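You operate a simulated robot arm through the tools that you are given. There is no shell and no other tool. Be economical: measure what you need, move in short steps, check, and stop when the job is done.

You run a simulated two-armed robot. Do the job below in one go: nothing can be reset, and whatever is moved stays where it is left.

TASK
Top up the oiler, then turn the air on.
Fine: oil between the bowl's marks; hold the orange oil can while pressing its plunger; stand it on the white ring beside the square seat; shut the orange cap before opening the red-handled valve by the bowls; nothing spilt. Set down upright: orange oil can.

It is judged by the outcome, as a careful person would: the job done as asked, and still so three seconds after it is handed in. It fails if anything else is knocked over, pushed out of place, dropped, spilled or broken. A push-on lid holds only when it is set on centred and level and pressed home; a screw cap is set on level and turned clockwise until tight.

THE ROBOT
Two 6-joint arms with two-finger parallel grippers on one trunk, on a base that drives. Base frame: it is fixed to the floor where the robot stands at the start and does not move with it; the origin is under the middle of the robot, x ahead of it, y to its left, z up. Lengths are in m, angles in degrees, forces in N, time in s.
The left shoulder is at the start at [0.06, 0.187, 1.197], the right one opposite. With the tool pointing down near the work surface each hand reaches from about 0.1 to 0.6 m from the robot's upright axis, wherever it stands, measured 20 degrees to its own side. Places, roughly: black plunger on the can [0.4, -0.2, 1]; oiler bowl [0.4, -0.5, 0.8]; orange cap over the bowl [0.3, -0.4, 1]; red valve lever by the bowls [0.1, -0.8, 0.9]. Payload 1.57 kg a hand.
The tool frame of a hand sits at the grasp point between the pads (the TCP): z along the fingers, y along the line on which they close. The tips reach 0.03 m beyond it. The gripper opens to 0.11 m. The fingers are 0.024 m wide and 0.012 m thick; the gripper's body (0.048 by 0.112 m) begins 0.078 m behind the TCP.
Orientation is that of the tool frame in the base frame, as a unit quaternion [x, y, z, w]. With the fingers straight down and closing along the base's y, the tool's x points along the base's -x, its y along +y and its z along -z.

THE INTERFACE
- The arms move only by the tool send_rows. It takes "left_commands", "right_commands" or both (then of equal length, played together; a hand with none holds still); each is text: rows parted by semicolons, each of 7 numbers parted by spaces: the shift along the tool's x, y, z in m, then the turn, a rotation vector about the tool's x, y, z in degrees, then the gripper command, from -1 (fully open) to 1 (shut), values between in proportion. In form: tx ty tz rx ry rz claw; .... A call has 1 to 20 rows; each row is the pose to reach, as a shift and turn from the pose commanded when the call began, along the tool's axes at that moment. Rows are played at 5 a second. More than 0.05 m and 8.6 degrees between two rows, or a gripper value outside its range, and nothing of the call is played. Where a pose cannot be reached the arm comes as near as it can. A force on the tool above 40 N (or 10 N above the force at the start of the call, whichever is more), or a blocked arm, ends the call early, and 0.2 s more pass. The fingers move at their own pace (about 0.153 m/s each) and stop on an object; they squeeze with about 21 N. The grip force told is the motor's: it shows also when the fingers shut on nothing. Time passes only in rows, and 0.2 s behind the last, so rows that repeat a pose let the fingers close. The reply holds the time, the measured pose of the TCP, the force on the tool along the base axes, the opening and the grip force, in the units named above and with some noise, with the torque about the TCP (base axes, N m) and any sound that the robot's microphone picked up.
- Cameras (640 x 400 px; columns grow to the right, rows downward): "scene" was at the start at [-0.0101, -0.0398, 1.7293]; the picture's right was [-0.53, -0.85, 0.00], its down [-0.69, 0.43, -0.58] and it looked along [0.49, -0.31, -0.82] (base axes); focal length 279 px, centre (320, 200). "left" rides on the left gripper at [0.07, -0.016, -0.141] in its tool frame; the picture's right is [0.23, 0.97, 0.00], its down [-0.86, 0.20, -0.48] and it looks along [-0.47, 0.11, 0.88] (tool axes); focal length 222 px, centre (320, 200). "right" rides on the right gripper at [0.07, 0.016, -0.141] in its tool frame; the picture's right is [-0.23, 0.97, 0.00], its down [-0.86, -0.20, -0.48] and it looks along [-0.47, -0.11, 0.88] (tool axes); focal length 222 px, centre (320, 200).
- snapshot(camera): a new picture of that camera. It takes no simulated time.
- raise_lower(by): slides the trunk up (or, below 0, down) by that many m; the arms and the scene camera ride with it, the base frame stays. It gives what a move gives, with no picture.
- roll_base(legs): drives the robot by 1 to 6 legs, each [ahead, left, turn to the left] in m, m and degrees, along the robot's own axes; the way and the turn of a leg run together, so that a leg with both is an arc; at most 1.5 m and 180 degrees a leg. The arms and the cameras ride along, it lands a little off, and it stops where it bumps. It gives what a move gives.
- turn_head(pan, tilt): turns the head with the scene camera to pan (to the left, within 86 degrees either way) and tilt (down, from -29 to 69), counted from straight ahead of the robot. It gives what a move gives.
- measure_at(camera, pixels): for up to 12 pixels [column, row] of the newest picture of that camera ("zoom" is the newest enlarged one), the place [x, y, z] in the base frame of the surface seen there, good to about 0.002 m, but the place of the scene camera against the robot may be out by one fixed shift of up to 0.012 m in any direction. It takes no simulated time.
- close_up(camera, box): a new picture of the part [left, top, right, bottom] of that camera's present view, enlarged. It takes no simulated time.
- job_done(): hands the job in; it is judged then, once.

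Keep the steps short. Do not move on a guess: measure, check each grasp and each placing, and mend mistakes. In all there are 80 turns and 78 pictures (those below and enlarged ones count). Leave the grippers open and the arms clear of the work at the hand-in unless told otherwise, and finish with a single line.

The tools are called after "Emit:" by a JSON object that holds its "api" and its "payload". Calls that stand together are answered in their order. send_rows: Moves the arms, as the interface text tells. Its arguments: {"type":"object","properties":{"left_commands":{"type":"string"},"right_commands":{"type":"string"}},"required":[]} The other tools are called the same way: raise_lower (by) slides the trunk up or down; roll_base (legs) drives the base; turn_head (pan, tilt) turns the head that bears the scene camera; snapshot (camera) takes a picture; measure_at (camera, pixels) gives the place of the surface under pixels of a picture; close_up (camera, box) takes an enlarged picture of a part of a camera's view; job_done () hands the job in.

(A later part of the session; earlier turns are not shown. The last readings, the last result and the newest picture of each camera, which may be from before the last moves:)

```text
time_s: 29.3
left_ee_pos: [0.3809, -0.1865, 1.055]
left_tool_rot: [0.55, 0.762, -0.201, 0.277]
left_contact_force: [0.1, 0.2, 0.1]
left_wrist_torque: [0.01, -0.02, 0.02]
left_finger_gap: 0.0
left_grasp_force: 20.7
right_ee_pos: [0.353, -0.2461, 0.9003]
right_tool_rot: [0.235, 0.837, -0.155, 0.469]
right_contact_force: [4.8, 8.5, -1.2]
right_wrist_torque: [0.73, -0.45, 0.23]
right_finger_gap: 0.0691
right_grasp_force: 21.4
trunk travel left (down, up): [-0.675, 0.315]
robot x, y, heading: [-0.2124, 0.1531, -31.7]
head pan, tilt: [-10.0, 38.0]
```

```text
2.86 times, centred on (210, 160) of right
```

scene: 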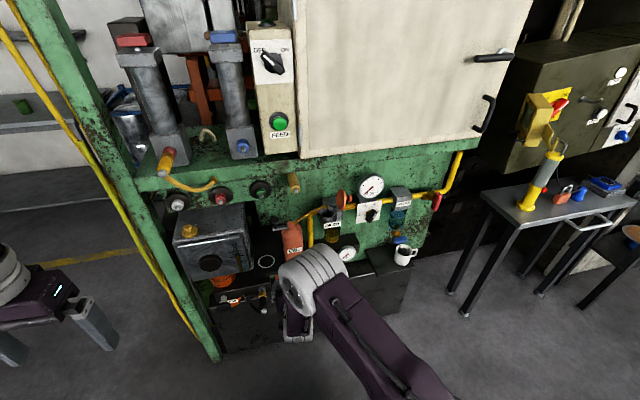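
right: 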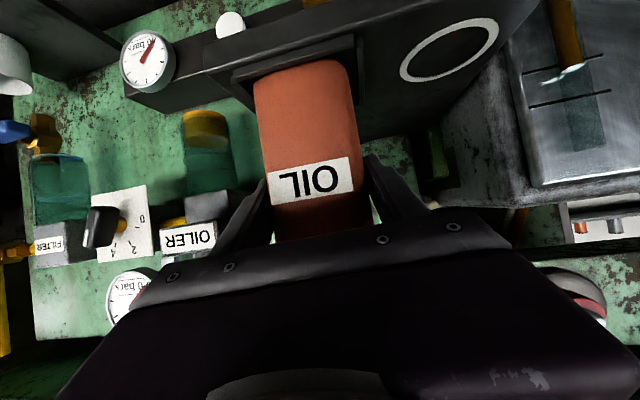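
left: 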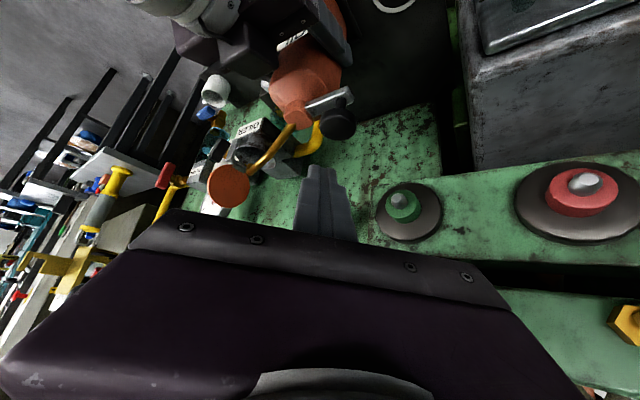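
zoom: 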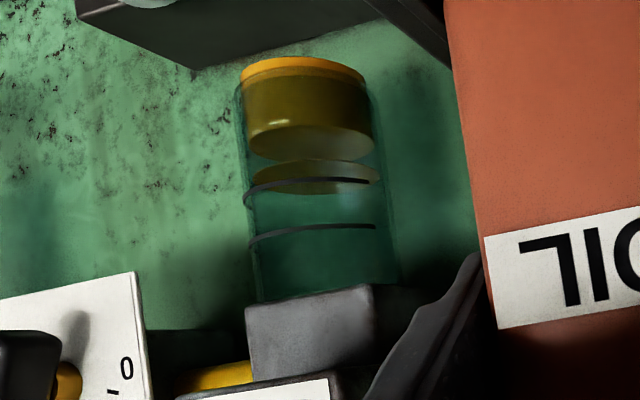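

Surface disc now has its near edge at ≈160; ~17 px per press, lower mark 180, upper 228. Two more presses, then check.

Emit:
{"api": "send_rows", "payload": {"left_commands": "0.0064 0 0.0077 0 0 0 1;0.009 0 0.0107 0 0 0 1;0.0116 0 0.0138 0 0 0 1;0.0116 0 0.0138 0 0 0 1;0.0116 0 0.0138 0 0 0 1;0.006 0 0.007 0 0 0 1;0 0 0 0 0 0 1;0 0 0 0 0 0 1;0.0064 0 0.0077 0 0 0 1;0.009 0 0.0107 0 0 0 1;0.0116 0 0.0138 0 0 0 1;0.0116 0 0.0138 0 0 0 1;0.0116 0 0.0138 0 0 0 1;0.006 0 0.007 0 0 0 1;0 0 0 0 0 0 1;0 0 0 0 0 0 1;0 0 0 0 0 0 1"}}

Emit:
{"api": "close_up", "payload": {"camera": "right", "box": [150, 90, 270, 230]}}

Emit:
{"api": "close_up", "payload": {"camera": "scene", "box": [310, 200, 360, 250]}}

```text
time_s: 32.9
left_ee_pos: [0.3811, -0.1849, 1.0536]
left_tool_rot: [0.551, 0.762, -0.201, 0.277]
left_contact_force: [-0.4, 0.7, 1.0]
left_wrist_torque: [-0.02, 0.02, -0.01]
left_finger_gap: 0.0
left_grasp_force: 20.8
right_ee_pos: [0.352, -0.2473, 0.9019]
right_tool_rot: [0.235, 0.838, -0.154, 0.469]
right_contact_force: [3.9, 8.6, 0.2]
right_wrist_torque: [0.73, -0.42, 0.19]
right_finger_gap: 0.0688
right_grasp_force: 21.2
trunk travel left (down, up): [-0.675, 0.315]
robot x, y, heading: [-0.2134, 0.1532, -31.7]
head pan, tilt: [-10.0, 38.0]
```

```text
2.86 times, centred on (210, 160) of right
```

zoom: 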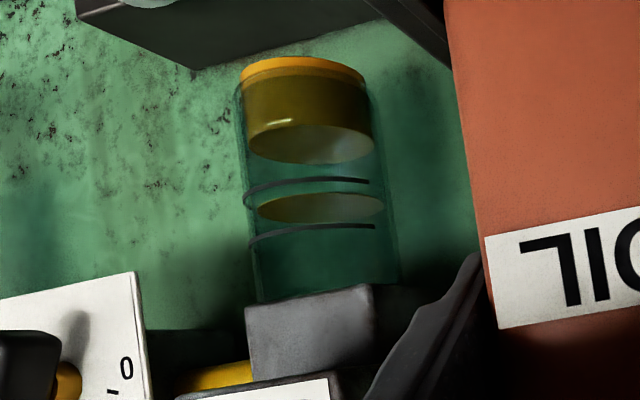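

```text
8.00 times, centred on (335, 225) of scene
```

zoom: 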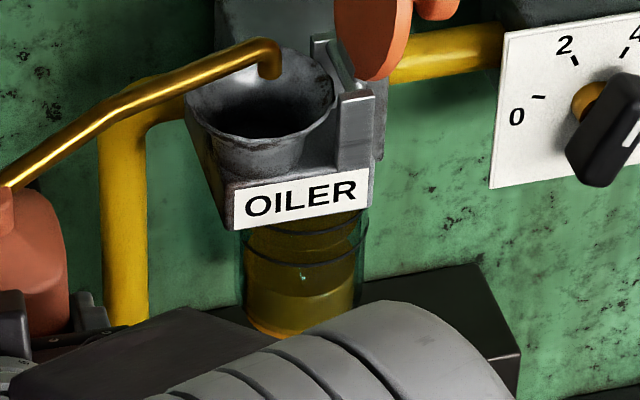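

The oil surface's near edge (193) lies between the marks (180 and 228), and by ellipse centre it is about a third of the way up; that's inside. I'll stop pressing and withdraw the left hand up and back.

Emit:
{"api": "send_rows", "payload": {"left_commands": "-0.032 0 -0.0385 0 0 0 1;-0.064 0 -0.077 0 0 0 1;-0.031 0 -0.105 0 0 0 1;0.002 0 -0.132 0 0 0 1;0.035 0 -0.16 0 0 0 1;0.068 0 -0.187 0 0 0 1;0.1 0 -0.215 0 0 0 1;0.133 0 -0.243 0 0 0 1;0.166 0 -0.27 0 0 0 1"}}

Emit:
{"api": "close_up", "payload": {"camera": "right", "box": [150, 90, 270, 230]}}

```text
time_s: 34.9
left_ee_pos: [0.2877, 0.101, 1.1533]
left_tool_rot: [0.551, 0.761, -0.202, 0.278]
left_contact_force: [-0.9, 0.3, 0.1]
left_wrist_torque: [-0.04, -0.03, -0.04]
left_finger_gap: 0.0001
left_grasp_force: 21.3
right_ee_pos: [0.3531, -0.246, 0.9003]
right_tool_rot: [0.234, 0.837, -0.154, 0.47]
right_contact_force: [5.1, 8.7, 1.9]
right_wrist_torque: [0.52, -0.46, 0.13]
right_finger_gap: 0.0685
right_grasp_force: 20.9
trunk travel left (down, up): [-0.675, 0.315]
robot x, y, heading: [-0.215, 0.149, -31.6]
head pan, tilt: [-10.0, 38.0]
```

```text
2.86 times, centred on (210, 160) of right
```

zoom: 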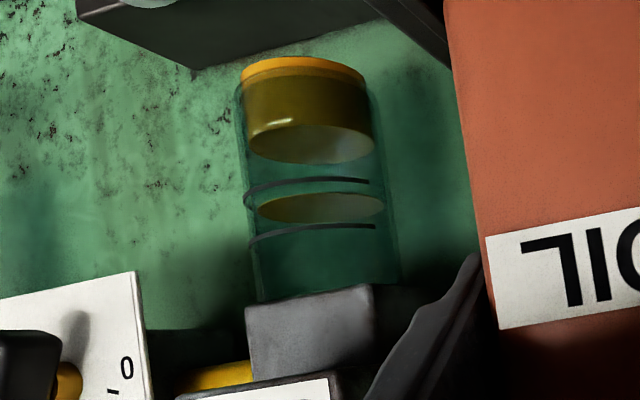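

Level steady. Lifting the can 7 cm straight up out of the seat and funnel.

Emit:
{"api": "send_rows", "payload": {"right_commands": "-0.017 0 -0.01 0 0 0 1;-0.034 0 -0.02 0 0 0 1;-0.05 0 -0.03 0 0 0 1;-0.06 0 -0.0357 0 0 0 1;-0.06 0 -0.0357 0 0 0 1"}}

Emit:
{"api": "close_up", "payload": {"camera": "scene", "box": [220, 160, 400, 290]}}

Emit:
{"api": "snapshot", "payload": {"camera": "right"}}

```text
time_s: 36.1
left_ee_pos: [0.2869, 0.099, 1.1539]
left_tool_rot: [0.551, 0.762, -0.2, 0.276]
left_contact_force: [-0.3, 0.8, 0.4]
left_wrist_torque: [0.0, -0.02, -0.01]
left_finger_gap: 0.0
left_grasp_force: 21.5
right_ee_pos: [0.3549, -0.247, 0.9686]
right_tool_rot: [0.235, 0.837, -0.154, 0.469]
right_contact_force: [-0.9, -0.4, -2.7]
right_wrist_torque: [0.01, 0.01, 0.01]
right_finger_gap: 0.0679
right_grasp_force: 20.7
trunk travel left (down, up): [-0.675, 0.315]
robot x, y, heading: [-0.2185, 0.1512, -31.8]
head pan, tilt: [-10.0, 38.0]
```

```text
3.08 times, centred on (310, 225) of scene
```

zoom: 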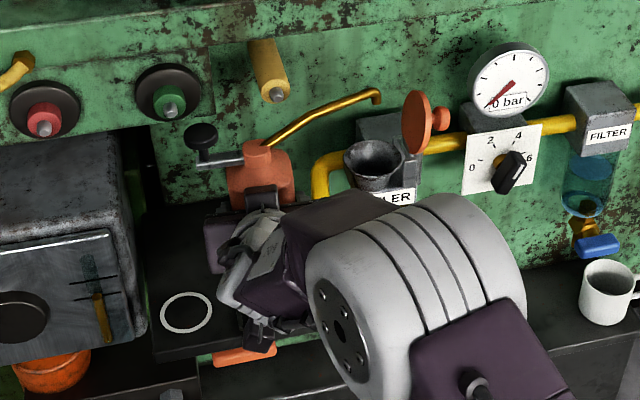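

```text
42 pictures are left
```

right: 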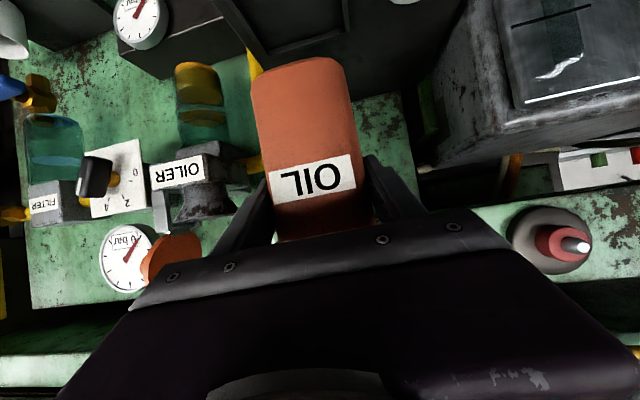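

Lifted cleanly (weight ≈3 N). Measuring the tank edge and the ring before moving left.

Emit:
{"api": "measure_at", "payload": {"camera": "zoom", "pixels": [[105, 232], [118, 240], [140, 325], [125, 165], [162, 313], [211, 313], [187, 293], [187, 334], [205, 130], [262, 145], [375, 97], [60, 180]]}}

```text
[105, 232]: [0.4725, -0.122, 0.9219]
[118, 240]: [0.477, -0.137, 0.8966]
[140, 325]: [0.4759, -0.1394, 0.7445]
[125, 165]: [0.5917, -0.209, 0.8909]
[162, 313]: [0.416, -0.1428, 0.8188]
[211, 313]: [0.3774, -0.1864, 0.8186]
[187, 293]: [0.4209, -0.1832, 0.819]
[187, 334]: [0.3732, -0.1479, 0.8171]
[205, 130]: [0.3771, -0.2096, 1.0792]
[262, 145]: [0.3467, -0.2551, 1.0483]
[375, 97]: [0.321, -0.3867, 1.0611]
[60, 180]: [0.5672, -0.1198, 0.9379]
```

Ring centre (hand-camera based) f=0.4346, l=0.0783. Moving the can 0.101 left at height.

Emit:
{"api": "send_rows", "payload": {"right_commands": "0.0005 0.03 -0.001 0 0 0 1;0.001 0.06 -0.002 0 0 0 1;0.0015 0.085 -0.0026 0 0 0 1;0.0015 0.1012 -0.0026 0 0 0 1;0.0015 0.1012 -0.0026 0 0 0 1"}}

Emit:
{"api": "snapshot", "payload": {"camera": "right"}}

Emit:
{"api": "close_up", "payload": {"camera": "scene", "box": [200, 170, 360, 290]}}

```text
time_s: 37.3
left_ee_pos: [0.2867, 0.0984, 1.1535]
left_tool_rot: [0.55, 0.762, -0.2, 0.276]
left_contact_force: [-0.4, 0.6, 0.0]
left_wrist_torque: [-0.02, 0.0, -0.01]
left_finger_gap: 0.0001
left_grasp_force: 21.2
right_ee_pos: [0.4066, -0.1589, 0.9657]
right_tool_rot: [0.236, 0.837, -0.154, 0.469]
right_contact_force: [-0.6, 0.0, -4.3]
right_wrist_torque: [-0.02, 0.03, 0.02]
right_finger_gap: 0.0676
right_grasp_force: 21.0
trunk travel left (down, up): [-0.675, 0.315]
robot x, y, heading: [-0.2146, 0.1539, -31.9]
head pan, tilt: [-10.0, 38.0]
```

```text
41 pictures are left
```

right: 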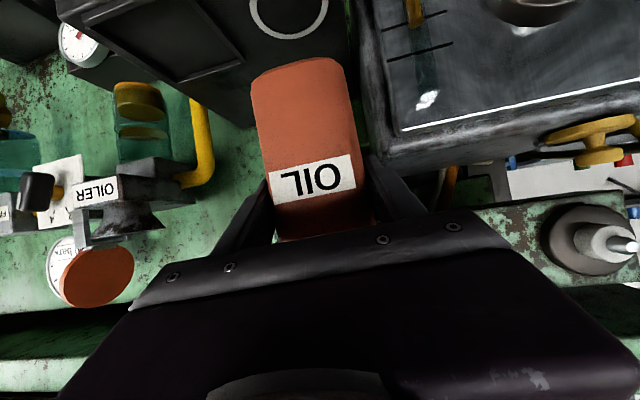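

```text
3.33 times, centred on (280, 230) of scene
```

zoom: 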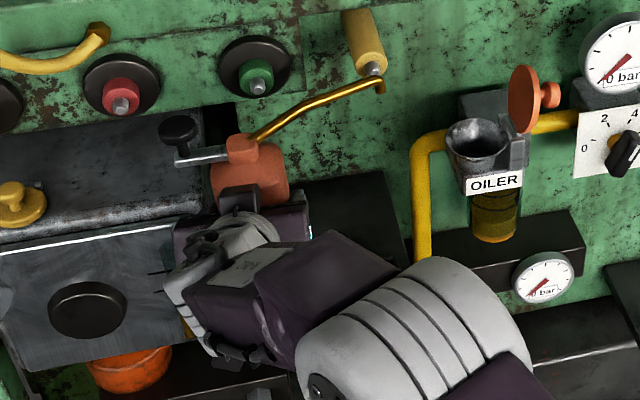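

Measuring ring arc, can front and tank from this right-camera view to fix the drop position.

Emit:
{"api": "measure_at", "payload": {"camera": "right", "pixels": [[252, 8], [325, 8], [290, 37], [256, 20], [322, 20], [305, 75], [306, 62], [270, 120], [345, 110], [370, 150], [395, 110]]}}

Emit:
{"api": "measure_at", "payload": {"camera": "zoom", "pixels": [[242, 143], [242, 136], [242, 150], [180, 125], [240, 185], [380, 85]]}}

```text
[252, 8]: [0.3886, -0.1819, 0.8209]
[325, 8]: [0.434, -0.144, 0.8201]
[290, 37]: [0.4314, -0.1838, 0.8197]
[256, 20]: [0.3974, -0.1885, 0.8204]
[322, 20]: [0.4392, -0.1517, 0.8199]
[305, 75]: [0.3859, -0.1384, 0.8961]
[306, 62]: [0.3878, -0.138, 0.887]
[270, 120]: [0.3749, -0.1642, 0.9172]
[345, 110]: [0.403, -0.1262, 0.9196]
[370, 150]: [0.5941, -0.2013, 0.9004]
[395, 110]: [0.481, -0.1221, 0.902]
```

```text
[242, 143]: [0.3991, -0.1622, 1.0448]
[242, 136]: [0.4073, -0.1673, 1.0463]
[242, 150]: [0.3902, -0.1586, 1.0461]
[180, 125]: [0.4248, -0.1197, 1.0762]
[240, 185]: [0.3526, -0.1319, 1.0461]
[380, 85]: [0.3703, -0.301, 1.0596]
```

Can centre is within ~2 mm of the ring centre (0.4115,−0.163). Lowering 6 cm, then in small steps.

Emit:
{"api": "send_rows", "payload": {"right_commands": "0.0258 -0.001 0.0153 0 0 0 1;0.0473 -0.001 0.0281 0 0 0 1;0.0507 -0.001 0.0301 0 0 0 1;0.0533 -0.001 0.0316 0 0 0 1;0.0533 -0.001 0.0316 0 0 0 1"}}

Emit:
{"api": "snapshot", "payload": {"camera": "right"}}

```text
time_s: 38.5
left_ee_pos: [0.287, 0.0997, 1.1524]
left_tool_rot: [0.551, 0.761, -0.201, 0.276]
left_contact_force: [0.3, -0.6, 0.0]
left_wrist_torque: [0.03, 0.01, 0.02]
left_finger_gap: 0.0
left_grasp_force: 20.7
right_ee_pos: [0.4044, -0.1628, 0.9015]
right_tool_rot: [0.235, 0.837, -0.154, 0.469]
right_contact_force: [0.7, -0.9, -3.4]
right_wrist_torque: [0.01, -0.03, 0.0]
right_finger_gap: 0.0679
right_grasp_force: 21.2
trunk travel left (down, up): [-0.675, 0.315]
robot x, y, heading: [-0.216, 0.147, -31.6]
head pan, tilt: [-10.0, 38.0]
```

```text
39 pictures are left
```

right: 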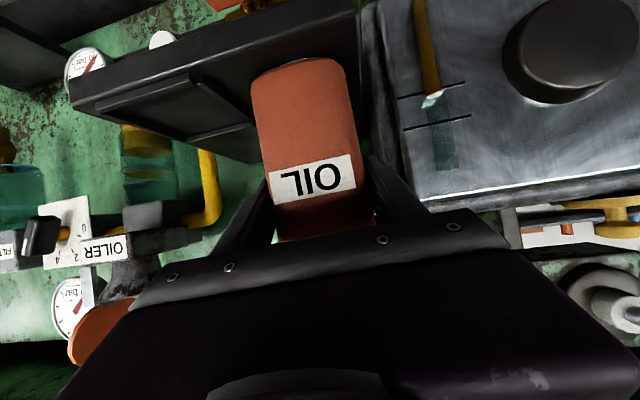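

Not yet touching (−3.4 N is just the weight). Lowering another 3 mm.

Emit:
{"api": "send_rows", "payload": {"right_commands": "0.0013 0 0.0008 0 0 0 1;0.0026 0 0.0015 0 0 0 1;0.0026 0 0.0015 0 0 0 1"}}

Emit:
{"api": "close_up", "payload": {"camera": "right", "box": [210, 30, 390, 130]}}

```text
time_s: 39.3
left_ee_pos: [0.2855, 0.0999, 1.1536]
left_tool_rot: [0.551, 0.761, -0.201, 0.277]
left_contact_force: [0.3, 0.7, 0.0]
left_wrist_torque: [0.0, -0.01, 0.0]
left_finger_gap: 0.0002
left_grasp_force: 20.9
right_ee_pos: [0.4037, -0.1618, 0.9029]
right_tool_rot: [0.236, 0.835, -0.154, 0.472]
right_contact_force: [4.7, -0.3, 8.8]
right_wrist_torque: [0.21, -0.58, -0.09]
right_finger_gap: 0.0677
right_grasp_force: 21.4
trunk travel left (down, up): [-0.675, 0.315]
robot x, y, heading: [-0.2135, 0.149, -31.8]
head pan, tilt: [-10.0, 38.0]
```

```text
3.56 times, centred on (300, 80) of right
```

zoom: 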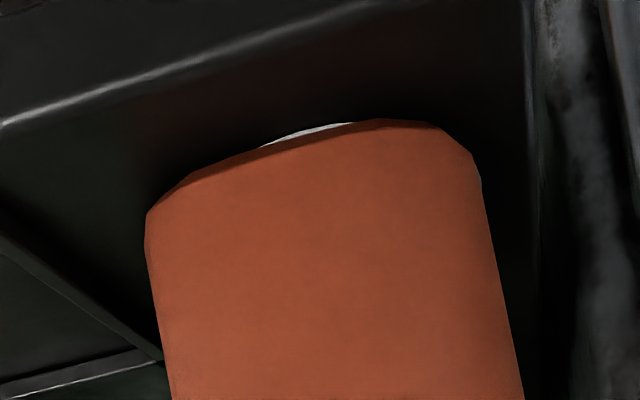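

Now resting: upward force 8.8 N, ring's front edge peeping out evenly. I'll ease the press by 2 mm and open the fingers slightly.

Emit:
{"api": "send_rows", "payload": {"right_commands": "-0.0015 0 -0.0009 0 0 0 1;-0.0015 0 -0.0009 0 0 0 1;-0.0015 0 -0.0009 0 0 0 -0.4;-0.0015 0 -0.0009 0 0 0 -0.64;-0.0015 0 -0.0009 0 0 0 -0.64"}}

Emit:
{"api": "snapshot", "payload": {"camera": "right"}}

```text
time_s: 40.5
left_ee_pos: [0.2877, 0.0996, 1.1535]
left_tool_rot: [0.55, 0.761, -0.2, 0.278]
left_contact_force: [0.0, 0.4, 0.3]
left_wrist_torque: [0.02, 0.04, 0.01]
left_finger_gap: 0.0001
left_grasp_force: 21.2
right_ee_pos: [0.4027, -0.1611, 0.9024]
right_tool_rot: [0.235, 0.837, -0.154, 0.469]
right_contact_force: [0.6, 0.2, 0.3]
right_wrist_torque: [0.0, 0.0, 0.0]
right_finger_gap: 0.0901
right_grasp_force: 0.1
trunk travel left (down, up): [-0.675, 0.315]
robot x, y, heading: [-0.2126, 0.1527, -32.0]
head pan, tilt: [-10.0, 38.0]
```

```text
37 pictures are left
```

right: 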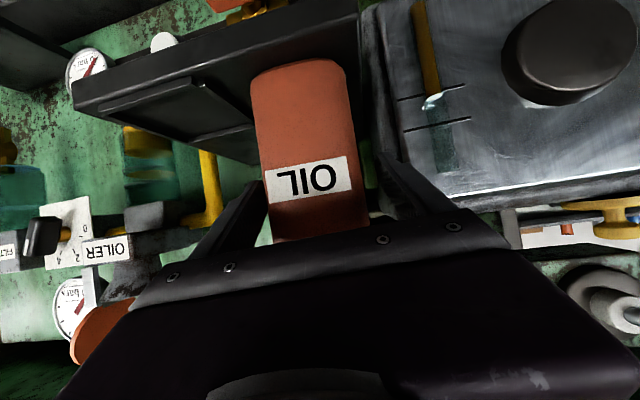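

Released, no forces. Backing straight off along the tool axis by 0.1 m.

Emit:
{"api": "send_rows", "payload": {"right_commands": "0 0 -0.025 0 0 0 -0.64;0 0 -0.05 0 0 0 -0.64;0 0 -0.075 0 0 0 -0.64;0 0 -0.1 0 0 0 -0.64;0 0 -0.1 0 0 0 -0.64"}}

Emit:
{"api": "close_up", "payload": {"camera": "scene", "box": [200, 160, 360, 280]}}

Emit:
{"api": "snapshot", "payload": {"camera": "right"}}

```text
time_s: 41.7
left_ee_pos: [0.287, 0.099, 1.1533]
left_tool_rot: [0.551, 0.762, -0.2, 0.276]
left_contact_force: [0.5, -0.1, -0.3]
left_wrist_torque: [0.01, 0.01, 0.01]
left_finger_gap: 0.0
left_grasp_force: 20.9
right_ee_pos: [0.3335, -0.1131, 0.9547]
right_tool_rot: [0.235, 0.837, -0.155, 0.469]
right_contact_force: [0.6, -0.2, -0.6]
right_wrist_torque: [0.0, 0.0, 0.0]
right_finger_gap: 0.0902
right_grasp_force: 0.1
trunk travel left (down, up): [-0.675, 0.315]
robot x, y, heading: [-0.2132, 0.1505, -31.5]
head pan, tilt: [-10.0, 38.0]
```

```text
3.33 times, centred on (280, 220) of scene
```

zoom: 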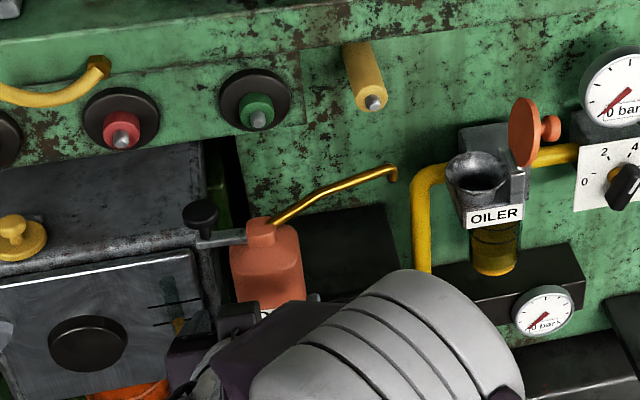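

```text
35 pictures are left
```

right: 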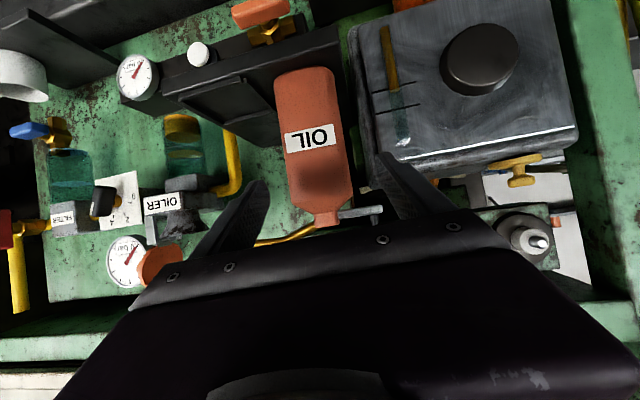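

The can stands upright on the ring. Next the cap: I'll pull the left hand back, and sweep the right hand 0.3 m right, staying in front of everything.

Emit:
{"api": "send_rows", "payload": {"right_commands": "-0.02 -0.045 -0.02 0 0 0 -0.64;-0.04 -0.09 -0.03 0 0 0 -0.64;-0.05 -0.135 -0.03 0 0 0 0;-0.05 -0.18 -0.03 0 0 0 1;-0.05 -0.225 -0.03 0 0 0 1;-0.05 -0.27 -0.03 0 0 0 1;-0.05 -0.315 -0.03 0 0 0 1;-0.05 -0.36 -0.03 0 0 0 1;-0.05 -0.36 -0.03 0 0 0 1", "left_commands": "0.023 0 -0.019 0 0 0 1;0.046 0 -0.038 0 0 0 1;0.069 0 -0.057 0 0 0 1;0.092 0 -0.076 0 0 0 1;0.115 0 -0.096 0 0 0 1;0.115 0 -0.096 0 0 0 1;0.115 0 -0.096 0 0 0 1;0.115 0 -0.096 0 0 0 1;0.115 0 -0.096 0 0 0 1"}}

Emit:
{"api": "close_up", "payload": {"camera": "scene", "box": [270, 150, 430, 270]}}

Emit:
{"api": "snapshot", "payload": {"camera": "right"}}

```text
refused: row 1 steps farther than a row can; nothing moved
```

```text
3.33 times, centred on (350, 210) of scene
```

zoom: 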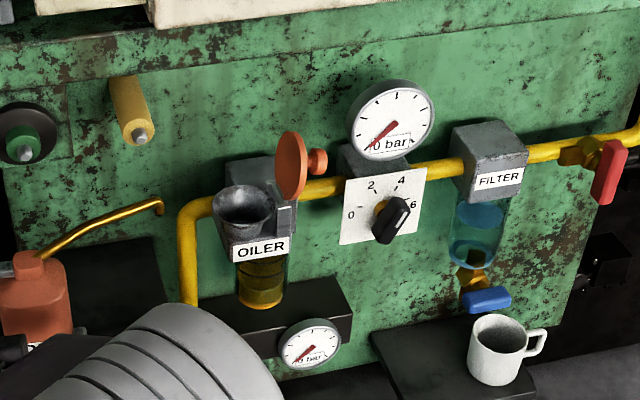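

```text
33 pictures are left
```

right: 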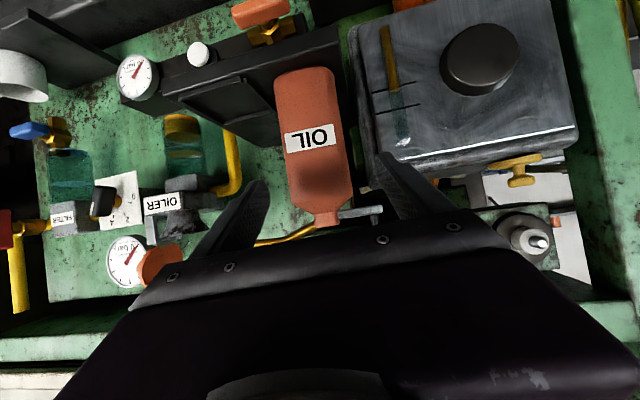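

The first row was too long; resending with smaller steps. I also measure the cap area from this zoom first.

Emit:
{"api": "measure_at", "payload": {"camera": "zoom", "pixels": [[291, 165], [302, 135], [300, 195], [318, 162], [245, 205], [218, 200], [272, 200], [284, 220], [262, 245], [390, 118], [352, 130], [365, 160]]}}

Emit:
{"api": "measure_at", "payload": {"camera": "zoom", "pixels": [[398, 220], [345, 240], [430, 170], [345, 160], [310, 188], [609, 170], [620, 145], [597, 200], [580, 150], [490, 175], [245, 190], [245, 225]]}}

Emit:
{"api": "send_rows", "payload": {"right_commands": "-0.015 -0.04 -0.015 0 0 0 -0.64;-0.03 -0.08 -0.03 0 0 0 -0.64;-0.045 -0.12 -0.03 0 0 0 0;-0.05 -0.165 -0.03 0 0 0 1;-0.05 -0.21 -0.03 0 0 0 1;-0.05 -0.255 -0.03 0 0 0 1;-0.05 -0.3 -0.03 0 0 0 1;-0.05 -0.34 -0.03 0 0 0 1;-0.05 -0.36 -0.03 0 0 0 1", "left_commands": "0.023 0 -0.019 0 0 0 1;0.046 0 -0.038 0 0 0 1;0.069 0 -0.057 0 0 0 1;0.092 0 -0.076 0 0 0 1;0.115 0 -0.096 0 0 0 1;0.115 0 -0.096 0 0 0 1;0.115 0 -0.096 0 0 0 1;0.115 0 -0.096 0 0 0 1;0.115 0 -0.096 0 0 0 1"}}

Emit:
{"api": "snapshot", "payload": {"camera": "right"}}

```text
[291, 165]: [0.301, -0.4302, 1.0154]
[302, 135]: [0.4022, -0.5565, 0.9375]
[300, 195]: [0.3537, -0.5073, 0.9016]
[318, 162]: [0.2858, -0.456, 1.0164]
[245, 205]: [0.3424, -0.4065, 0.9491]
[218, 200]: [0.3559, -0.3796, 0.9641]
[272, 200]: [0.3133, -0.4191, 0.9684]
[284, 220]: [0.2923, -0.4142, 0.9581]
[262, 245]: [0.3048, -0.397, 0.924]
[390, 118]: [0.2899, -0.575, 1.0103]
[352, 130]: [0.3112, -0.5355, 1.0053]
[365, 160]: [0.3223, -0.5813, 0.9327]
```

```text
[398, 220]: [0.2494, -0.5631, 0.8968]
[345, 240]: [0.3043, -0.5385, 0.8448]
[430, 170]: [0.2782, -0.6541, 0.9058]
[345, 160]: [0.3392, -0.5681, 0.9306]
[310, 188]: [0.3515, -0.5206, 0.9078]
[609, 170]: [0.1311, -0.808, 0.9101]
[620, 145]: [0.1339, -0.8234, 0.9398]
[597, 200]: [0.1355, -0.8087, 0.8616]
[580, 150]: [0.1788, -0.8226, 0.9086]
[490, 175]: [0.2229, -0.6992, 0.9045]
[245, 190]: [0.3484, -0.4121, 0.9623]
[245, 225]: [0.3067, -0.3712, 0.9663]
```

```text
time_s: 43.7
left_ee_pos: [0.236, 0.2414, 1.1534]
left_tool_rot: [0.551, 0.761, -0.2, 0.277]
left_contact_force: [-0.4, 0.2, 0.2]
left_wrist_torque: [0.02, 0.05, -0.03]
left_finger_gap: 0.0003
left_grasp_force: 21.0
right_ee_pos: [0.2189, -0.2993, 1.0252]
right_tool_rot: [0.237, 0.836, -0.158, 0.468]
right_contact_force: [-0.6, 0.3, 0.1]
right_wrist_torque: [0.03, -0.01, 0.01]
right_finger_gap: 0.0
right_grasp_force: 21.0
right hand out of reach, approached as far as the arm can: row 6, 7, 8, 9
trunk travel left (down, up): [-0.675, 0.315]
robot x, y, heading: [-0.2109, 0.1537, -31.7]
head pan, tilt: [-10.0, 38.0]
```

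```text
32 pictures are left
```

right: 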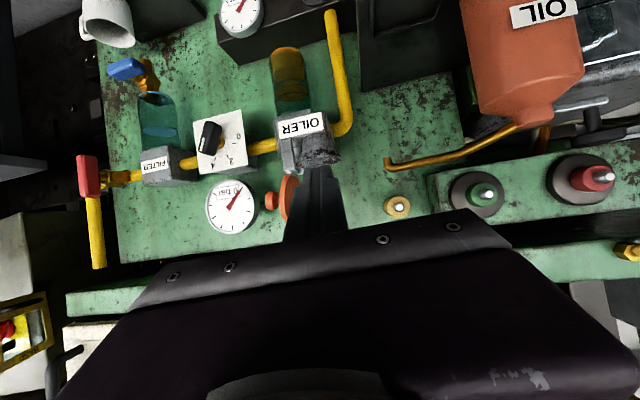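

Cap disc at f≈0.493, l≈−0.197, z≈1.017 with its knob on the right (l≈−0.235); hinge at l≈−0.187, z≈0.975; funnel centre l≈−0.15. I'll go to the right of the cap, still in front of it.

Emit:
{"api": "send_rows", "payload": {"right_commands": "-0.014 -0.02 0.0135 0 0 0 1;-0.028 -0.06 0.027 0 0 0 1;-0.0415 -0.1 0.0405 0 0 0 1;-0.0415 -0.131 0.0405 0 0 0 1;-0.0415 -0.131 0.0405 0 0 0 1"}}

Emit:
{"api": "snapshot", "payload": {"camera": "right"}}

```text
time_s: 44.9
left_ee_pos: [0.2373, 0.2405, 1.1538]
left_tool_rot: [0.55, 0.762, -0.2, 0.277]
left_contact_force: [0.0, -0.5, 0.7]
left_wrist_torque: [-0.04, -0.01, -0.01]
left_finger_gap: 0.0
left_grasp_force: 21.0
right_ee_pos: [0.2516, -0.3411, 1.0475]
right_tool_rot: [0.239, 0.837, -0.16, 0.466]
right_contact_force: [0.1, -0.5, -0.2]
right_wrist_torque: [0.0, 0.01, -0.01]
right_finger_gap: 0.0
right_grasp_force: 21.0
right hand out of reach, approached as far as the arm can: row 1, 2, 3, 4, 5
trunk travel left (down, up): [-0.675, 0.315]
robot x, y, heading: [-0.209, 0.153, -31.9]
head pan, tilt: [-10.0, 38.0]
```

```text
31 pictures are left
```

right: 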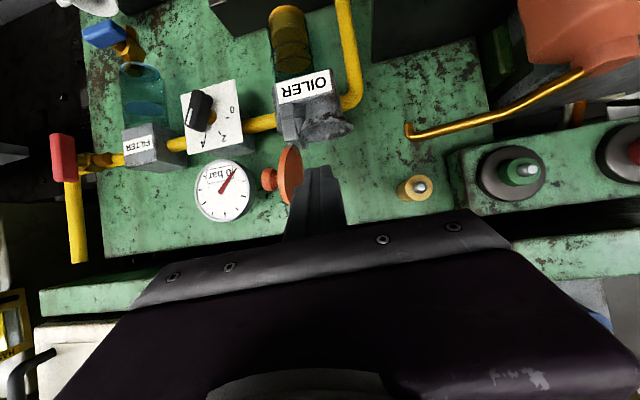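

The arm can't go further right relative to the body, so I'll shift the base 0.115 to the right instead.

Emit:
{"api": "roll_base", "payload": {"legs": [[0, -0.115, 0]]}}

Emit:
{"api": "snapshot", "payload": {"camera": "right"}}

```text
time_s: 46.1
left_ee_pos: [0.1772, 0.147, 1.1532]
left_tool_rot: [0.55, 0.762, -0.201, 0.277]
left_contact_force: [-0.1, 0.1, 0.0]
left_wrist_torque: [-0.01, -0.02, -0.01]
left_finger_gap: 0.0001
left_grasp_force: 20.9
right_ee_pos: [0.1924, -0.4366, 1.0471]
right_tool_rot: [0.238, 0.837, -0.159, 0.466]
right_contact_force: [0.0, -0.5, -0.2]
right_wrist_torque: [0.02, 0.0, -0.02]
right_finger_gap: 0.0
right_grasp_force: 20.6
trunk travel left (down, up): [-0.675, 0.315]
robot x, y, heading: [-0.274, 0.055, -31.8]
head pan, tilt: [-10.0, 38.0]
```

```text
30 pictures are left
```

right: 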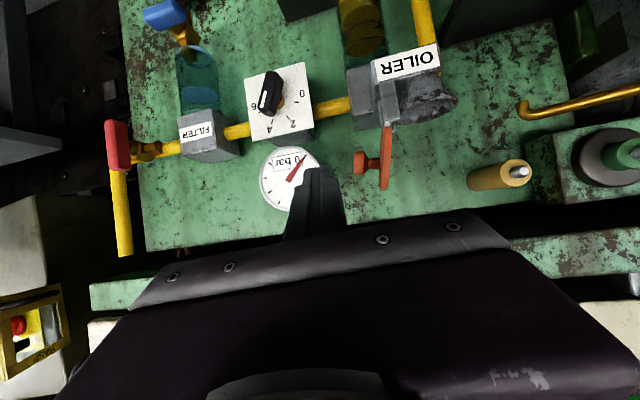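

Good: the finger is right of the cap knob (l=−0.27). Measuring cap details with the right camera.

Emit:
{"api": "measure_at", "payload": {"camera": "right", "pixels": [[358, 163], [386, 135], [387, 160], [384, 187], [389, 122], [300, 190], [270, 185], [380, 100], [420, 100], [447, 103], [318, 180]]}}

Emit:
{"api": "close_up", "payload": {"camera": "right", "box": [240, 40, 480, 210]}}

```text
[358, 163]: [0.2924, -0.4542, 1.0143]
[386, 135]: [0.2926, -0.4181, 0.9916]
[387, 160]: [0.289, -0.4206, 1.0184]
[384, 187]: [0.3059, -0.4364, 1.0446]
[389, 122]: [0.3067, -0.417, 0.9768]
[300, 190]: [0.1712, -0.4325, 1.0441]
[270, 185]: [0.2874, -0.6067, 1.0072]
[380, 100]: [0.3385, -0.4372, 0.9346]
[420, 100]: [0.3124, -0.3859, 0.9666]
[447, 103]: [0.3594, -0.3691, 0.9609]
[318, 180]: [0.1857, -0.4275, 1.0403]
```

```text
2.35 times, centred on (360, 125) of right
```

zoom: 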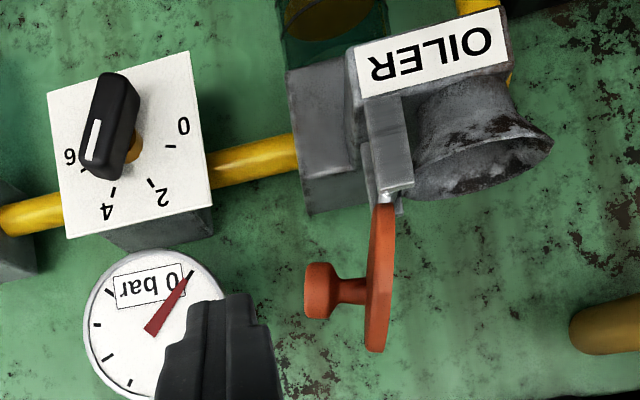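

Knob tip ≈ l −0.24, hinge ≈ (l −0.193, z 0.975). Moving the closed fingers forward beside the knob.

Emit:
{"api": "send_rows", "payload": {"right_commands": "-0.011 -0.003 0.025 0 0 0 1;-0.022 -0.003 0.05 0 0 0 1;-0.033 -0.003 0.075 0 0 0 1;-0.033 -0.003 0.075 0 0 0 1"}}

Emit:
{"api": "close_up", "payload": {"camera": "right", "box": [240, 40, 480, 210]}}

```text
time_s: 47.1
left_ee_pos: [0.1771, 0.1461, 1.1539]
left_tool_rot: [0.551, 0.762, -0.2, 0.277]
left_contact_force: [1.0, 0.0, 0.1]
left_wrist_torque: [-0.05, -0.02, 0.0]
left_finger_gap: 0.0
left_grasp_force: 21.0
right_ee_pos: [0.2599, -0.4836, 1.037]
right_tool_rot: [0.239, 0.837, -0.16, 0.466]
right_contact_force: [-0.4, -0.1, -0.5]
right_wrist_torque: [0.0, -0.01, 0.01]
right_finger_gap: 0.0002
right_grasp_force: 20.8
trunk travel left (down, up): [-0.675, 0.315]
robot x, y, heading: [-0.2745, 0.0588, -31.8]
head pan, tilt: [-10.0, 38.0]
```

```text
2.35 times, centred on (360, 125) of right
```

zoom: 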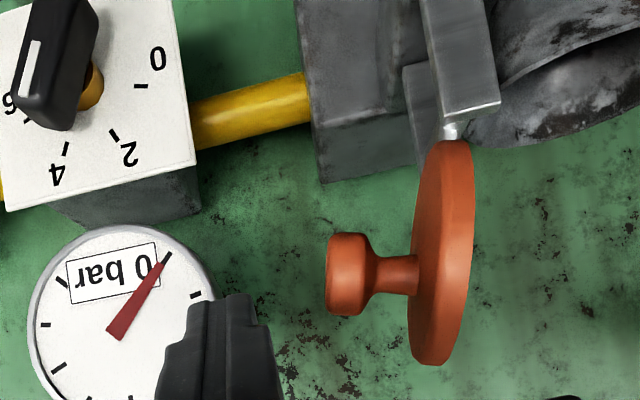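

Finger sits beside the knob. Pushing left in small steps to swing the cap past vertical.

Emit:
{"api": "send_rows", "payload": {"right_commands": "0 0.015 0 0 0 0 1;0 0.027 0 0 0 0 1;0 0.039 0 0 0 0 1;0 0.051 0 0 0 0 1;0 0.063 0 0 0 0 1;0 0.075 0 0 0 0 1;0 0.075 0 0 0 0 1"}}

Emit:
{"api": "close_up", "payload": {"camera": "right", "box": [200, 20, 460, 210]}}

```text
time_s: 48.7
left_ee_pos: [0.1767, 0.1466, 1.1542]
left_tool_rot: [0.55, 0.762, -0.2, 0.277]
left_contact_force: [0.2, 0.4, -0.6]
left_wrist_torque: [-0.02, 0.04, -0.01]
left_finger_gap: 0.0
left_grasp_force: 20.5
right_ee_pos: [0.2982, -0.4222, 1.035]
right_tool_rot: [0.238, 0.837, -0.16, 0.466]
right_contact_force: [-0.5, 0.0, 0.6]
right_wrist_torque: [0.01, 0.01, -0.03]
right_finger_gap: 0.0
right_grasp_force: 20.5
trunk travel left (down, up): [-0.675, 0.315]
robot x, y, heading: [-0.2741, 0.0551, -31.7]
head pan, tilt: [-10.0, 38.0]
```

```text
2.11 times, centred on (330, 115) of right
```

zoom: 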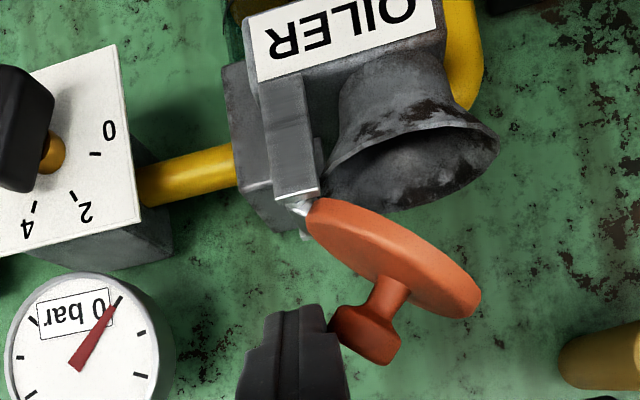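

The cap has swung about half-way and follows. Continue left and slightly down along the arc.

Emit:
{"api": "send_rows", "payload": {"right_commands": "0 0.012 0 0 0 0 1;0.0026 0.024 0.0015 0 0 0 1;0.0069 0.034 0.0041 0 0 0 1;0.0138 0.044 0.0082 0 0 0 1;0.0138 0.044 0.0082 0 0 0 1"}}

Emit:
{"api": "close_up", "payload": {"camera": "right", "box": [200, 20, 460, 210]}}

```text
time_s: 50.0
left_ee_pos: [0.1743, 0.1448, 1.1541]
left_tool_rot: [0.552, 0.76, -0.201, 0.278]
left_contact_force: [0.3, 0.8, -0.2]
left_wrist_torque: [-0.04, 0.0, -0.02]
left_finger_gap: 0.0
left_grasp_force: 21.4
right_ee_pos: [0.3178, -0.3945, 1.0242]
right_tool_rot: [0.246, 0.831, -0.169, 0.47]
right_contact_force: [-14.3, -7.6, 6.8]
right_wrist_torque: [-0.25, 0.19, -0.24]
right_finger_gap: 0.0002
right_grasp_force: 21.5
trunk travel left (down, up): [-0.675, 0.315]
robot x, y, heading: [-0.2735, 0.0555, -31.9]
head pan, tilt: [-10.0, 38.0]
stopped in row 5 (right hand): the force on the tool passed its limit (the readings are from after the stop); the commanded pose is now the measured one
```

```text
2.11 times, centred on (330, 115) of right
```

zoom: 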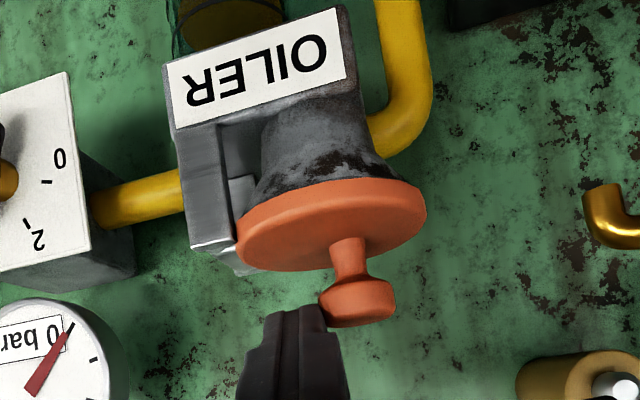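

The cap is over the funnel and the finger is against the knob's side. I'll back off, rise, centre over the knob.

Emit:
{"api": "send_rows", "payload": {"right_commands": "0 -0.012 0 0 0 0 1;-0.02 -0.012 -0.012 0 0 0 1;-0.039 -0.005 -0.023 0 0 0 1;-0.039 0.018 -0.023 0 0 0 1;-0.039 0.018 -0.023 0 0 0 1"}}

Emit:
{"api": "snapshot", "payload": {"camera": "right"}}

Emit:
{"api": "close_up", "payload": {"camera": "scene", "box": [320, 150, 440, 240]}}

```text
time_s: 51.2
left_ee_pos: [0.1751, 0.1449, 1.1535]
left_tool_rot: [0.55, 0.762, -0.2, 0.277]
left_contact_force: [0.0, -1.4, -0.2]
left_wrist_torque: [0.0, -0.02, 0.0]
left_finger_gap: 0.0
left_grasp_force: 20.8
right_ee_pos: [0.3313, -0.375, 1.0633]
right_tool_rot: [0.242, 0.833, -0.165, 0.47]
right_contact_force: [-0.8, 0.0, 0.2]
right_wrist_torque: [0.01, 0.01, 0.0]
right_finger_gap: 0.0002
right_grasp_force: 21.0
trunk travel left (down, up): [-0.675, 0.315]
robot x, y, heading: [-0.2712, 0.0563, -31.9]
head pan, tilt: [-10.0, 38.0]
```

```text
25 pictures are left
```

right: 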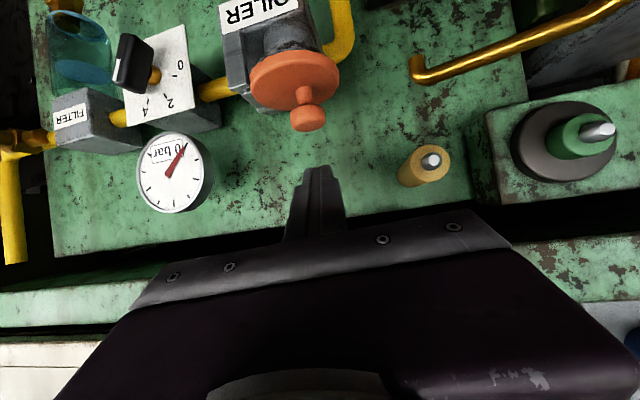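

```text
4.44 times, centred on (380, 195) of scene
```

zoom: 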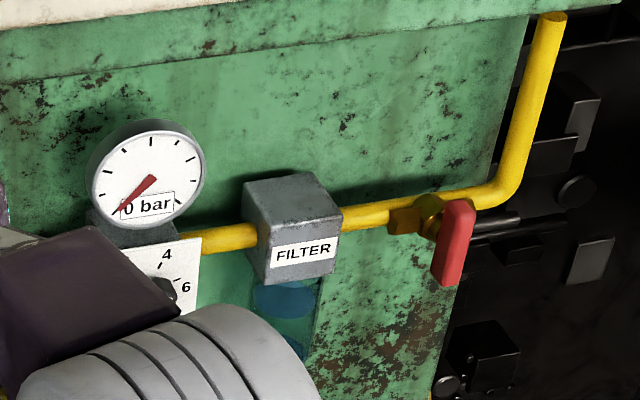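

Measuring knob and disc rim heights to verify the cap lies flat.

Emit:
{"api": "measure_at", "payload": {"camera": "right", "pixels": [[307, 127], [307, 115], [305, 105], [256, 85], [334, 80], [290, 92], [320, 88], [262, 95], [300, 60]]}}

Emit:
{"api": "close_up", "payload": {"camera": "right", "box": [230, 20, 370, 150]}}

```text
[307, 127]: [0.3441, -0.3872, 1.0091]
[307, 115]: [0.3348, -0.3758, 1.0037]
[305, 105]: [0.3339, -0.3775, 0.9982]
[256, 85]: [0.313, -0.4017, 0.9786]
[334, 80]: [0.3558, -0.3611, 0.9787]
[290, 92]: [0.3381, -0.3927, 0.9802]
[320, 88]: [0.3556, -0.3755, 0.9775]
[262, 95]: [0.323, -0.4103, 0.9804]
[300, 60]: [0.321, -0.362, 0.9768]
```

```text
3.08 times, centred on (300, 85) of right
```

zoom: 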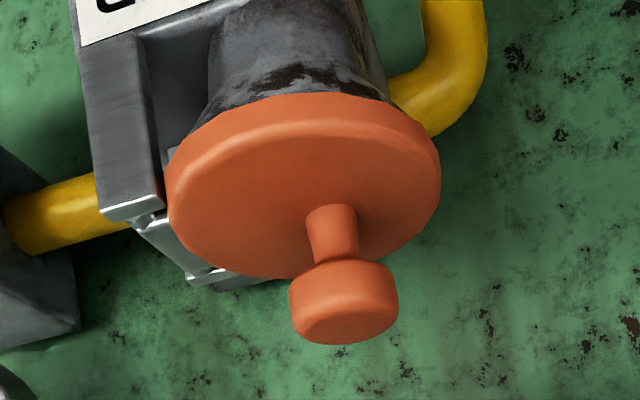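

The cap is flat (all rim points z≈0.978–0.980). A gentle press on the knob to make sure it's seated.

Emit:
{"api": "send_rows", "payload": {"right_commands": "0.0129 -0.002 0.0077 0 0 0 1;0.0206 -0.002 0.0122 0 0 0 1;0.0232 -0.002 0.0138 0 0 0 1;0.0258 -0.002 0.0153 0 0 0 1;0.0258 -0.002 0.0153 0 0 0 1"}}

```text
time_s: 52.4
left_ee_pos: [0.1769, 0.1448, 1.1535]
left_tool_rot: [0.551, 0.761, -0.201, 0.278]
left_contact_force: [0.5, -0.2, 0.3]
left_wrist_torque: [0.02, 0.0, -0.01]
left_finger_gap: 0.0001
left_grasp_force: 21.2
right_ee_pos: [0.3304, -0.378, 1.0355]
right_tool_rot: [0.243, 0.832, -0.166, 0.47]
right_contact_force: [0.8, -0.3, 2.0]
right_wrist_torque: [-0.03, -0.04, 0.03]
right_finger_gap: 0.0
right_grasp_force: 21.1
trunk travel left (down, up): [-0.675, 0.315]
robot x, y, heading: [-0.272, 0.0556, -31.6]
head pan, tilt: [-10.0, 38.0]
```

Seated (2 N reaction). Retracting up and back, then I'll drive to the right for the valve.

Emit:
{"api": "send_rows", "payload": {"right_commands": "-0.022 0 -0.013 0 0 0 1;-0.043 0 -0.0255 0 0 0 1;-0.025 0 -0.055 0 0 0 1;-0.01 0 -0.085 0 0 0 1;0.008 0 -0.1115 0 0 0 1"}}

Emit:
{"api": "roll_base", "payload": {"legs": [[0, -0.38, 0]]}}

Emit:
{"api": "snapshot", "payload": {"camera": "right"}}

Emit:
{"api": "snapshot", "payload": {"camera": "scene"}}

```text
time_s: 53.6
left_ee_pos: [0.1763, 0.1459, 1.1534]
left_tool_rot: [0.551, 0.761, -0.201, 0.277]
left_contact_force: [-0.8, -0.8, -0.1]
left_wrist_torque: [0.01, -0.02, 0.01]
left_finger_gap: 0.0
left_grasp_force: 21.1
right_ee_pos: [0.246, -0.3214, 1.085]
right_tool_rot: [0.242, 0.833, -0.165, 0.47]
right_contact_force: [-0.4, 0.6, -1.1]
right_wrist_torque: [-0.03, 0.01, 0.01]
right_finger_gap: 0.0
right_grasp_force: 20.8
trunk travel left (down, up): [-0.675, 0.315]
robot x, y, heading: [-0.2707, 0.0531, -31.7]
head pan, tilt: [-10.0, 38.0]
```

```text
time_s: 56.0
left_ee_pos: [-0.0258, -0.1798, 1.1531]
left_tool_rot: [0.551, 0.762, -0.2, 0.276]
left_contact_force: [-1.3, 0.4, 1.0]
left_wrist_torque: [0.01, 0.02, -0.01]
left_finger_gap: 0.0
left_grasp_force: 20.9
right_ee_pos: [0.046, -0.647, 1.0829]
right_tool_rot: [0.242, 0.833, -0.165, 0.469]
right_contact_force: [0.0, -0.3, -0.4]
right_wrist_torque: [0.05, -0.02, -0.02]
right_finger_gap: 0.0
right_grasp_force: 20.6
trunk travel left (down, up): [-0.675, 0.315]
robot x, y, heading: [-0.4725, -0.2702, -31.7]
head pan, tilt: [-10.0, 38.0]
```

```text
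22 pictures are left
```

right: 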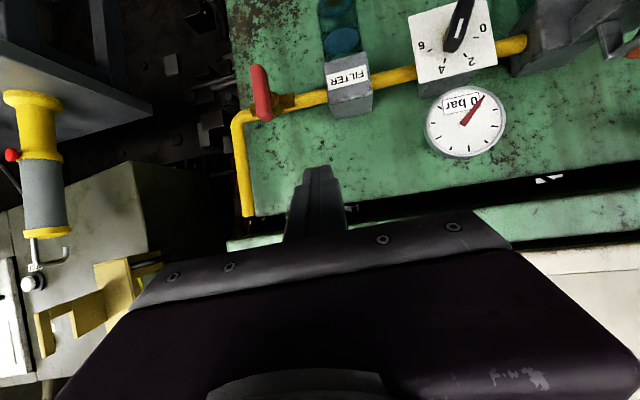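

```text
21 pictures are left
```

scene: 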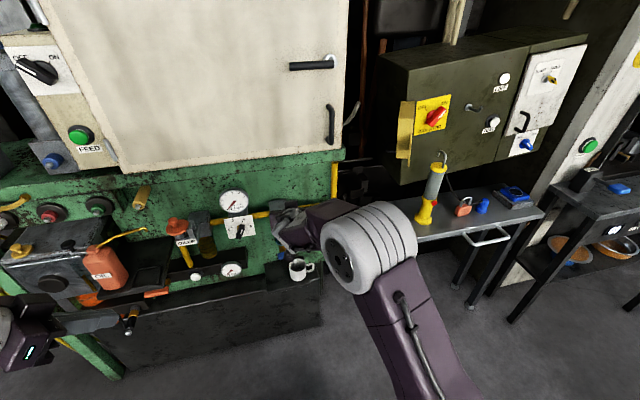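

Enlarging the valve and measuring.

Emit:
{"api": "close_up", "payload": {"camera": "right", "box": [220, 50, 340, 140]}}

Emit:
{"api": "measure_at", "payload": {"camera": "right", "pixels": [[258, 70], [260, 90], [264, 114], [252, 72], [268, 110], [277, 102], [290, 103], [300, 98], [245, 115], [238, 130], [263, 104]]}}

```text
4.44 times, centred on (280, 95) of right
```

zoom: 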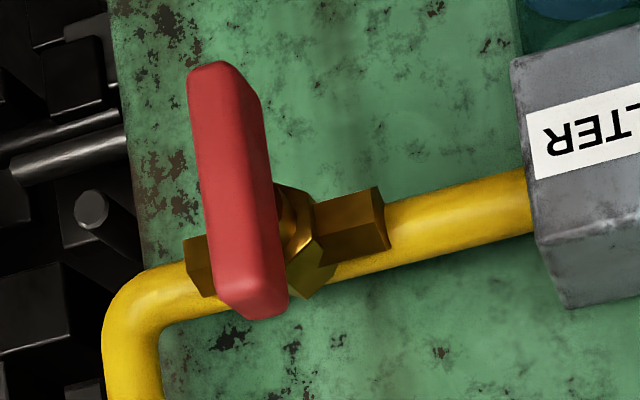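

```text
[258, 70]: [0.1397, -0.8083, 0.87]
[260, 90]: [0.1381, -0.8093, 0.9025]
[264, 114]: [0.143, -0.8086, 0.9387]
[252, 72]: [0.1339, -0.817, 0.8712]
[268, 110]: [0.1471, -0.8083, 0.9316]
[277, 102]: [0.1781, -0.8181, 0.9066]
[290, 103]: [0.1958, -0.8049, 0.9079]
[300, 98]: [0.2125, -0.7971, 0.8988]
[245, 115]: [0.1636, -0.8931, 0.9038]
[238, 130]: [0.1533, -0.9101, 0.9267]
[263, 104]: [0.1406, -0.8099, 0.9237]
```

The handle is a bar, z 0.862–0.943 at l≈−0.614, front f≈0.544, perpendicular to the pipe (closed). I'll push its lower end sideways. First go in front-left of it.

Emit:
{"api": "send_rows", "payload": {"right_commands": "0.03 -0.009 0.027 0 0 0 1;0.061 -0.018 0.054 0 0 0 1;0.091 -0.027 0.081 0 0 0 1;0.122 -0.036 0.108 0 0 0 1;0.152 -0.046 0.136 0 0 0 1;0.152 -0.046 0.136 0 0 0 1"}}

Emit:
{"api": "snapshot", "payload": {"camera": "right"}}

```text
time_s: 57.4
left_ee_pos: [-0.0261, -0.1796, 1.1527]
left_tool_rot: [0.55, 0.762, -0.2, 0.277]
left_contact_force: [-0.1, 0.0, -0.1]
left_wrist_torque: [0.01, -0.04, 0.02]
left_finger_gap: 0.0
left_grasp_force: 20.8
right_ee_pos: [0.05, -0.7167, 0.8887]
right_tool_rot: [0.241, 0.833, -0.165, 0.47]
right_contact_force: [0.8, -0.5, 0.2]
right_wrist_torque: [0.03, -0.04, -0.04]
right_finger_gap: 0.0001
right_grasp_force: 20.8
trunk travel left (down, up): [-0.675, 0.315]
robot x, y, heading: [-0.4729, -0.2704, -31.4]
head pan, tilt: [-10.0, 38.0]
```

```text
19 pictures are left
```

right: 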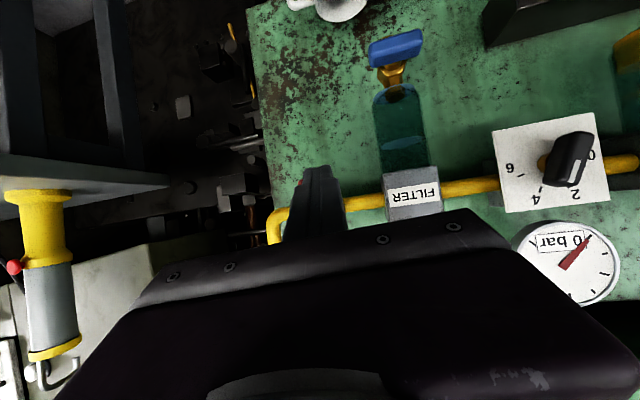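

Position f 0.42, l −0.583. Shifting 11 mm left and advancing 0.11 to sit left of the handle's lower end.

Emit:
{"api": "send_rows", "payload": {"right_commands": "0.002 0.013 0 0 0 0 1;-0.015 0.013 0.033 0 0 0 1;-0.033 0.013 0.065 0 0 0 1;-0.051 0.013 0.0976 0 0 0 1;-0.051 0.013 0.0976 0 0 0 1"}}

Emit:
{"api": "snapshot", "payload": {"camera": "right"}}

Emit:
{"api": "close_up", "payload": {"camera": "scene", "box": [230, 180, 390, 300]}}

```text
time_s: 58.6
left_ee_pos: [-0.0256, -0.1807, 1.1537]
left_tool_rot: [0.55, 0.762, -0.2, 0.278]
left_contact_force: [-0.4, 0.0, -0.5]
left_wrist_torque: [0.02, -0.03, 0.0]
left_finger_gap: 0.0
left_grasp_force: 21.2
right_ee_pos: [0.1369, -0.7589, 0.8772]
right_tool_rot: [0.242, 0.833, -0.164, 0.47]
right_contact_force: [-0.4, -0.2, -0.2]
right_wrist_torque: [-0.01, 0.01, 0.0]
right_finger_gap: 0.0001
right_grasp_force: 21.2
right hand out of reach, approached as far as the arm can: row 4, 5
trunk travel left (down, up): [-0.675, 0.315]
robot x, y, heading: [-0.473, -0.27, -31.6]
head pan, tilt: [-10.0, 38.0]
```

```text
18 pictures are left
```

right: 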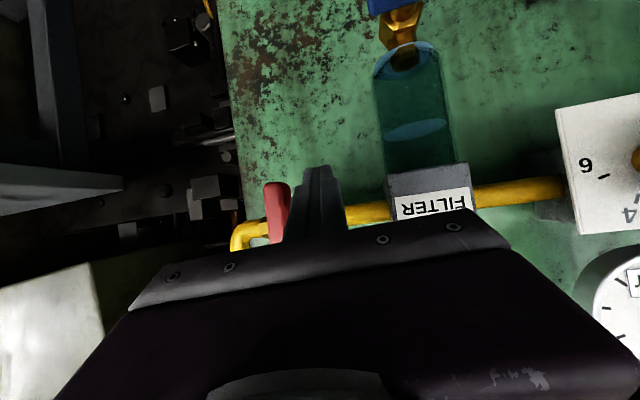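

```text
3.33 times, centred on (310, 240) of scene
```

zoom: 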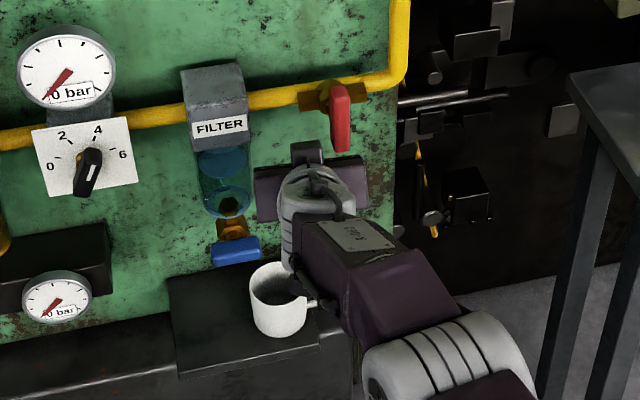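

Slightly short of reach (f=0.516). The mug's handle is close in view to the wrist; measuring its real clearance before nudging the base forward.

Emit:
{"api": "measure_at", "payload": {"camera": "zoom", "pixels": [[318, 303], [280, 270], [300, 310], [340, 115], [341, 145], [305, 150], [300, 240], [310, 290], [330, 255], [290, 210]]}}

```text
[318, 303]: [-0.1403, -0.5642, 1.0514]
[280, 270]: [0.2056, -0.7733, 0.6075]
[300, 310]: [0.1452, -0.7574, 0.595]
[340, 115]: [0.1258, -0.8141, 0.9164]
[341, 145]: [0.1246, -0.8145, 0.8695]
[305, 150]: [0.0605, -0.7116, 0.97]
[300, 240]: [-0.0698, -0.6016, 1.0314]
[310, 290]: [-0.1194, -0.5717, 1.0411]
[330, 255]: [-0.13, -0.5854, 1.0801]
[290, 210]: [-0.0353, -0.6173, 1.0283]
```

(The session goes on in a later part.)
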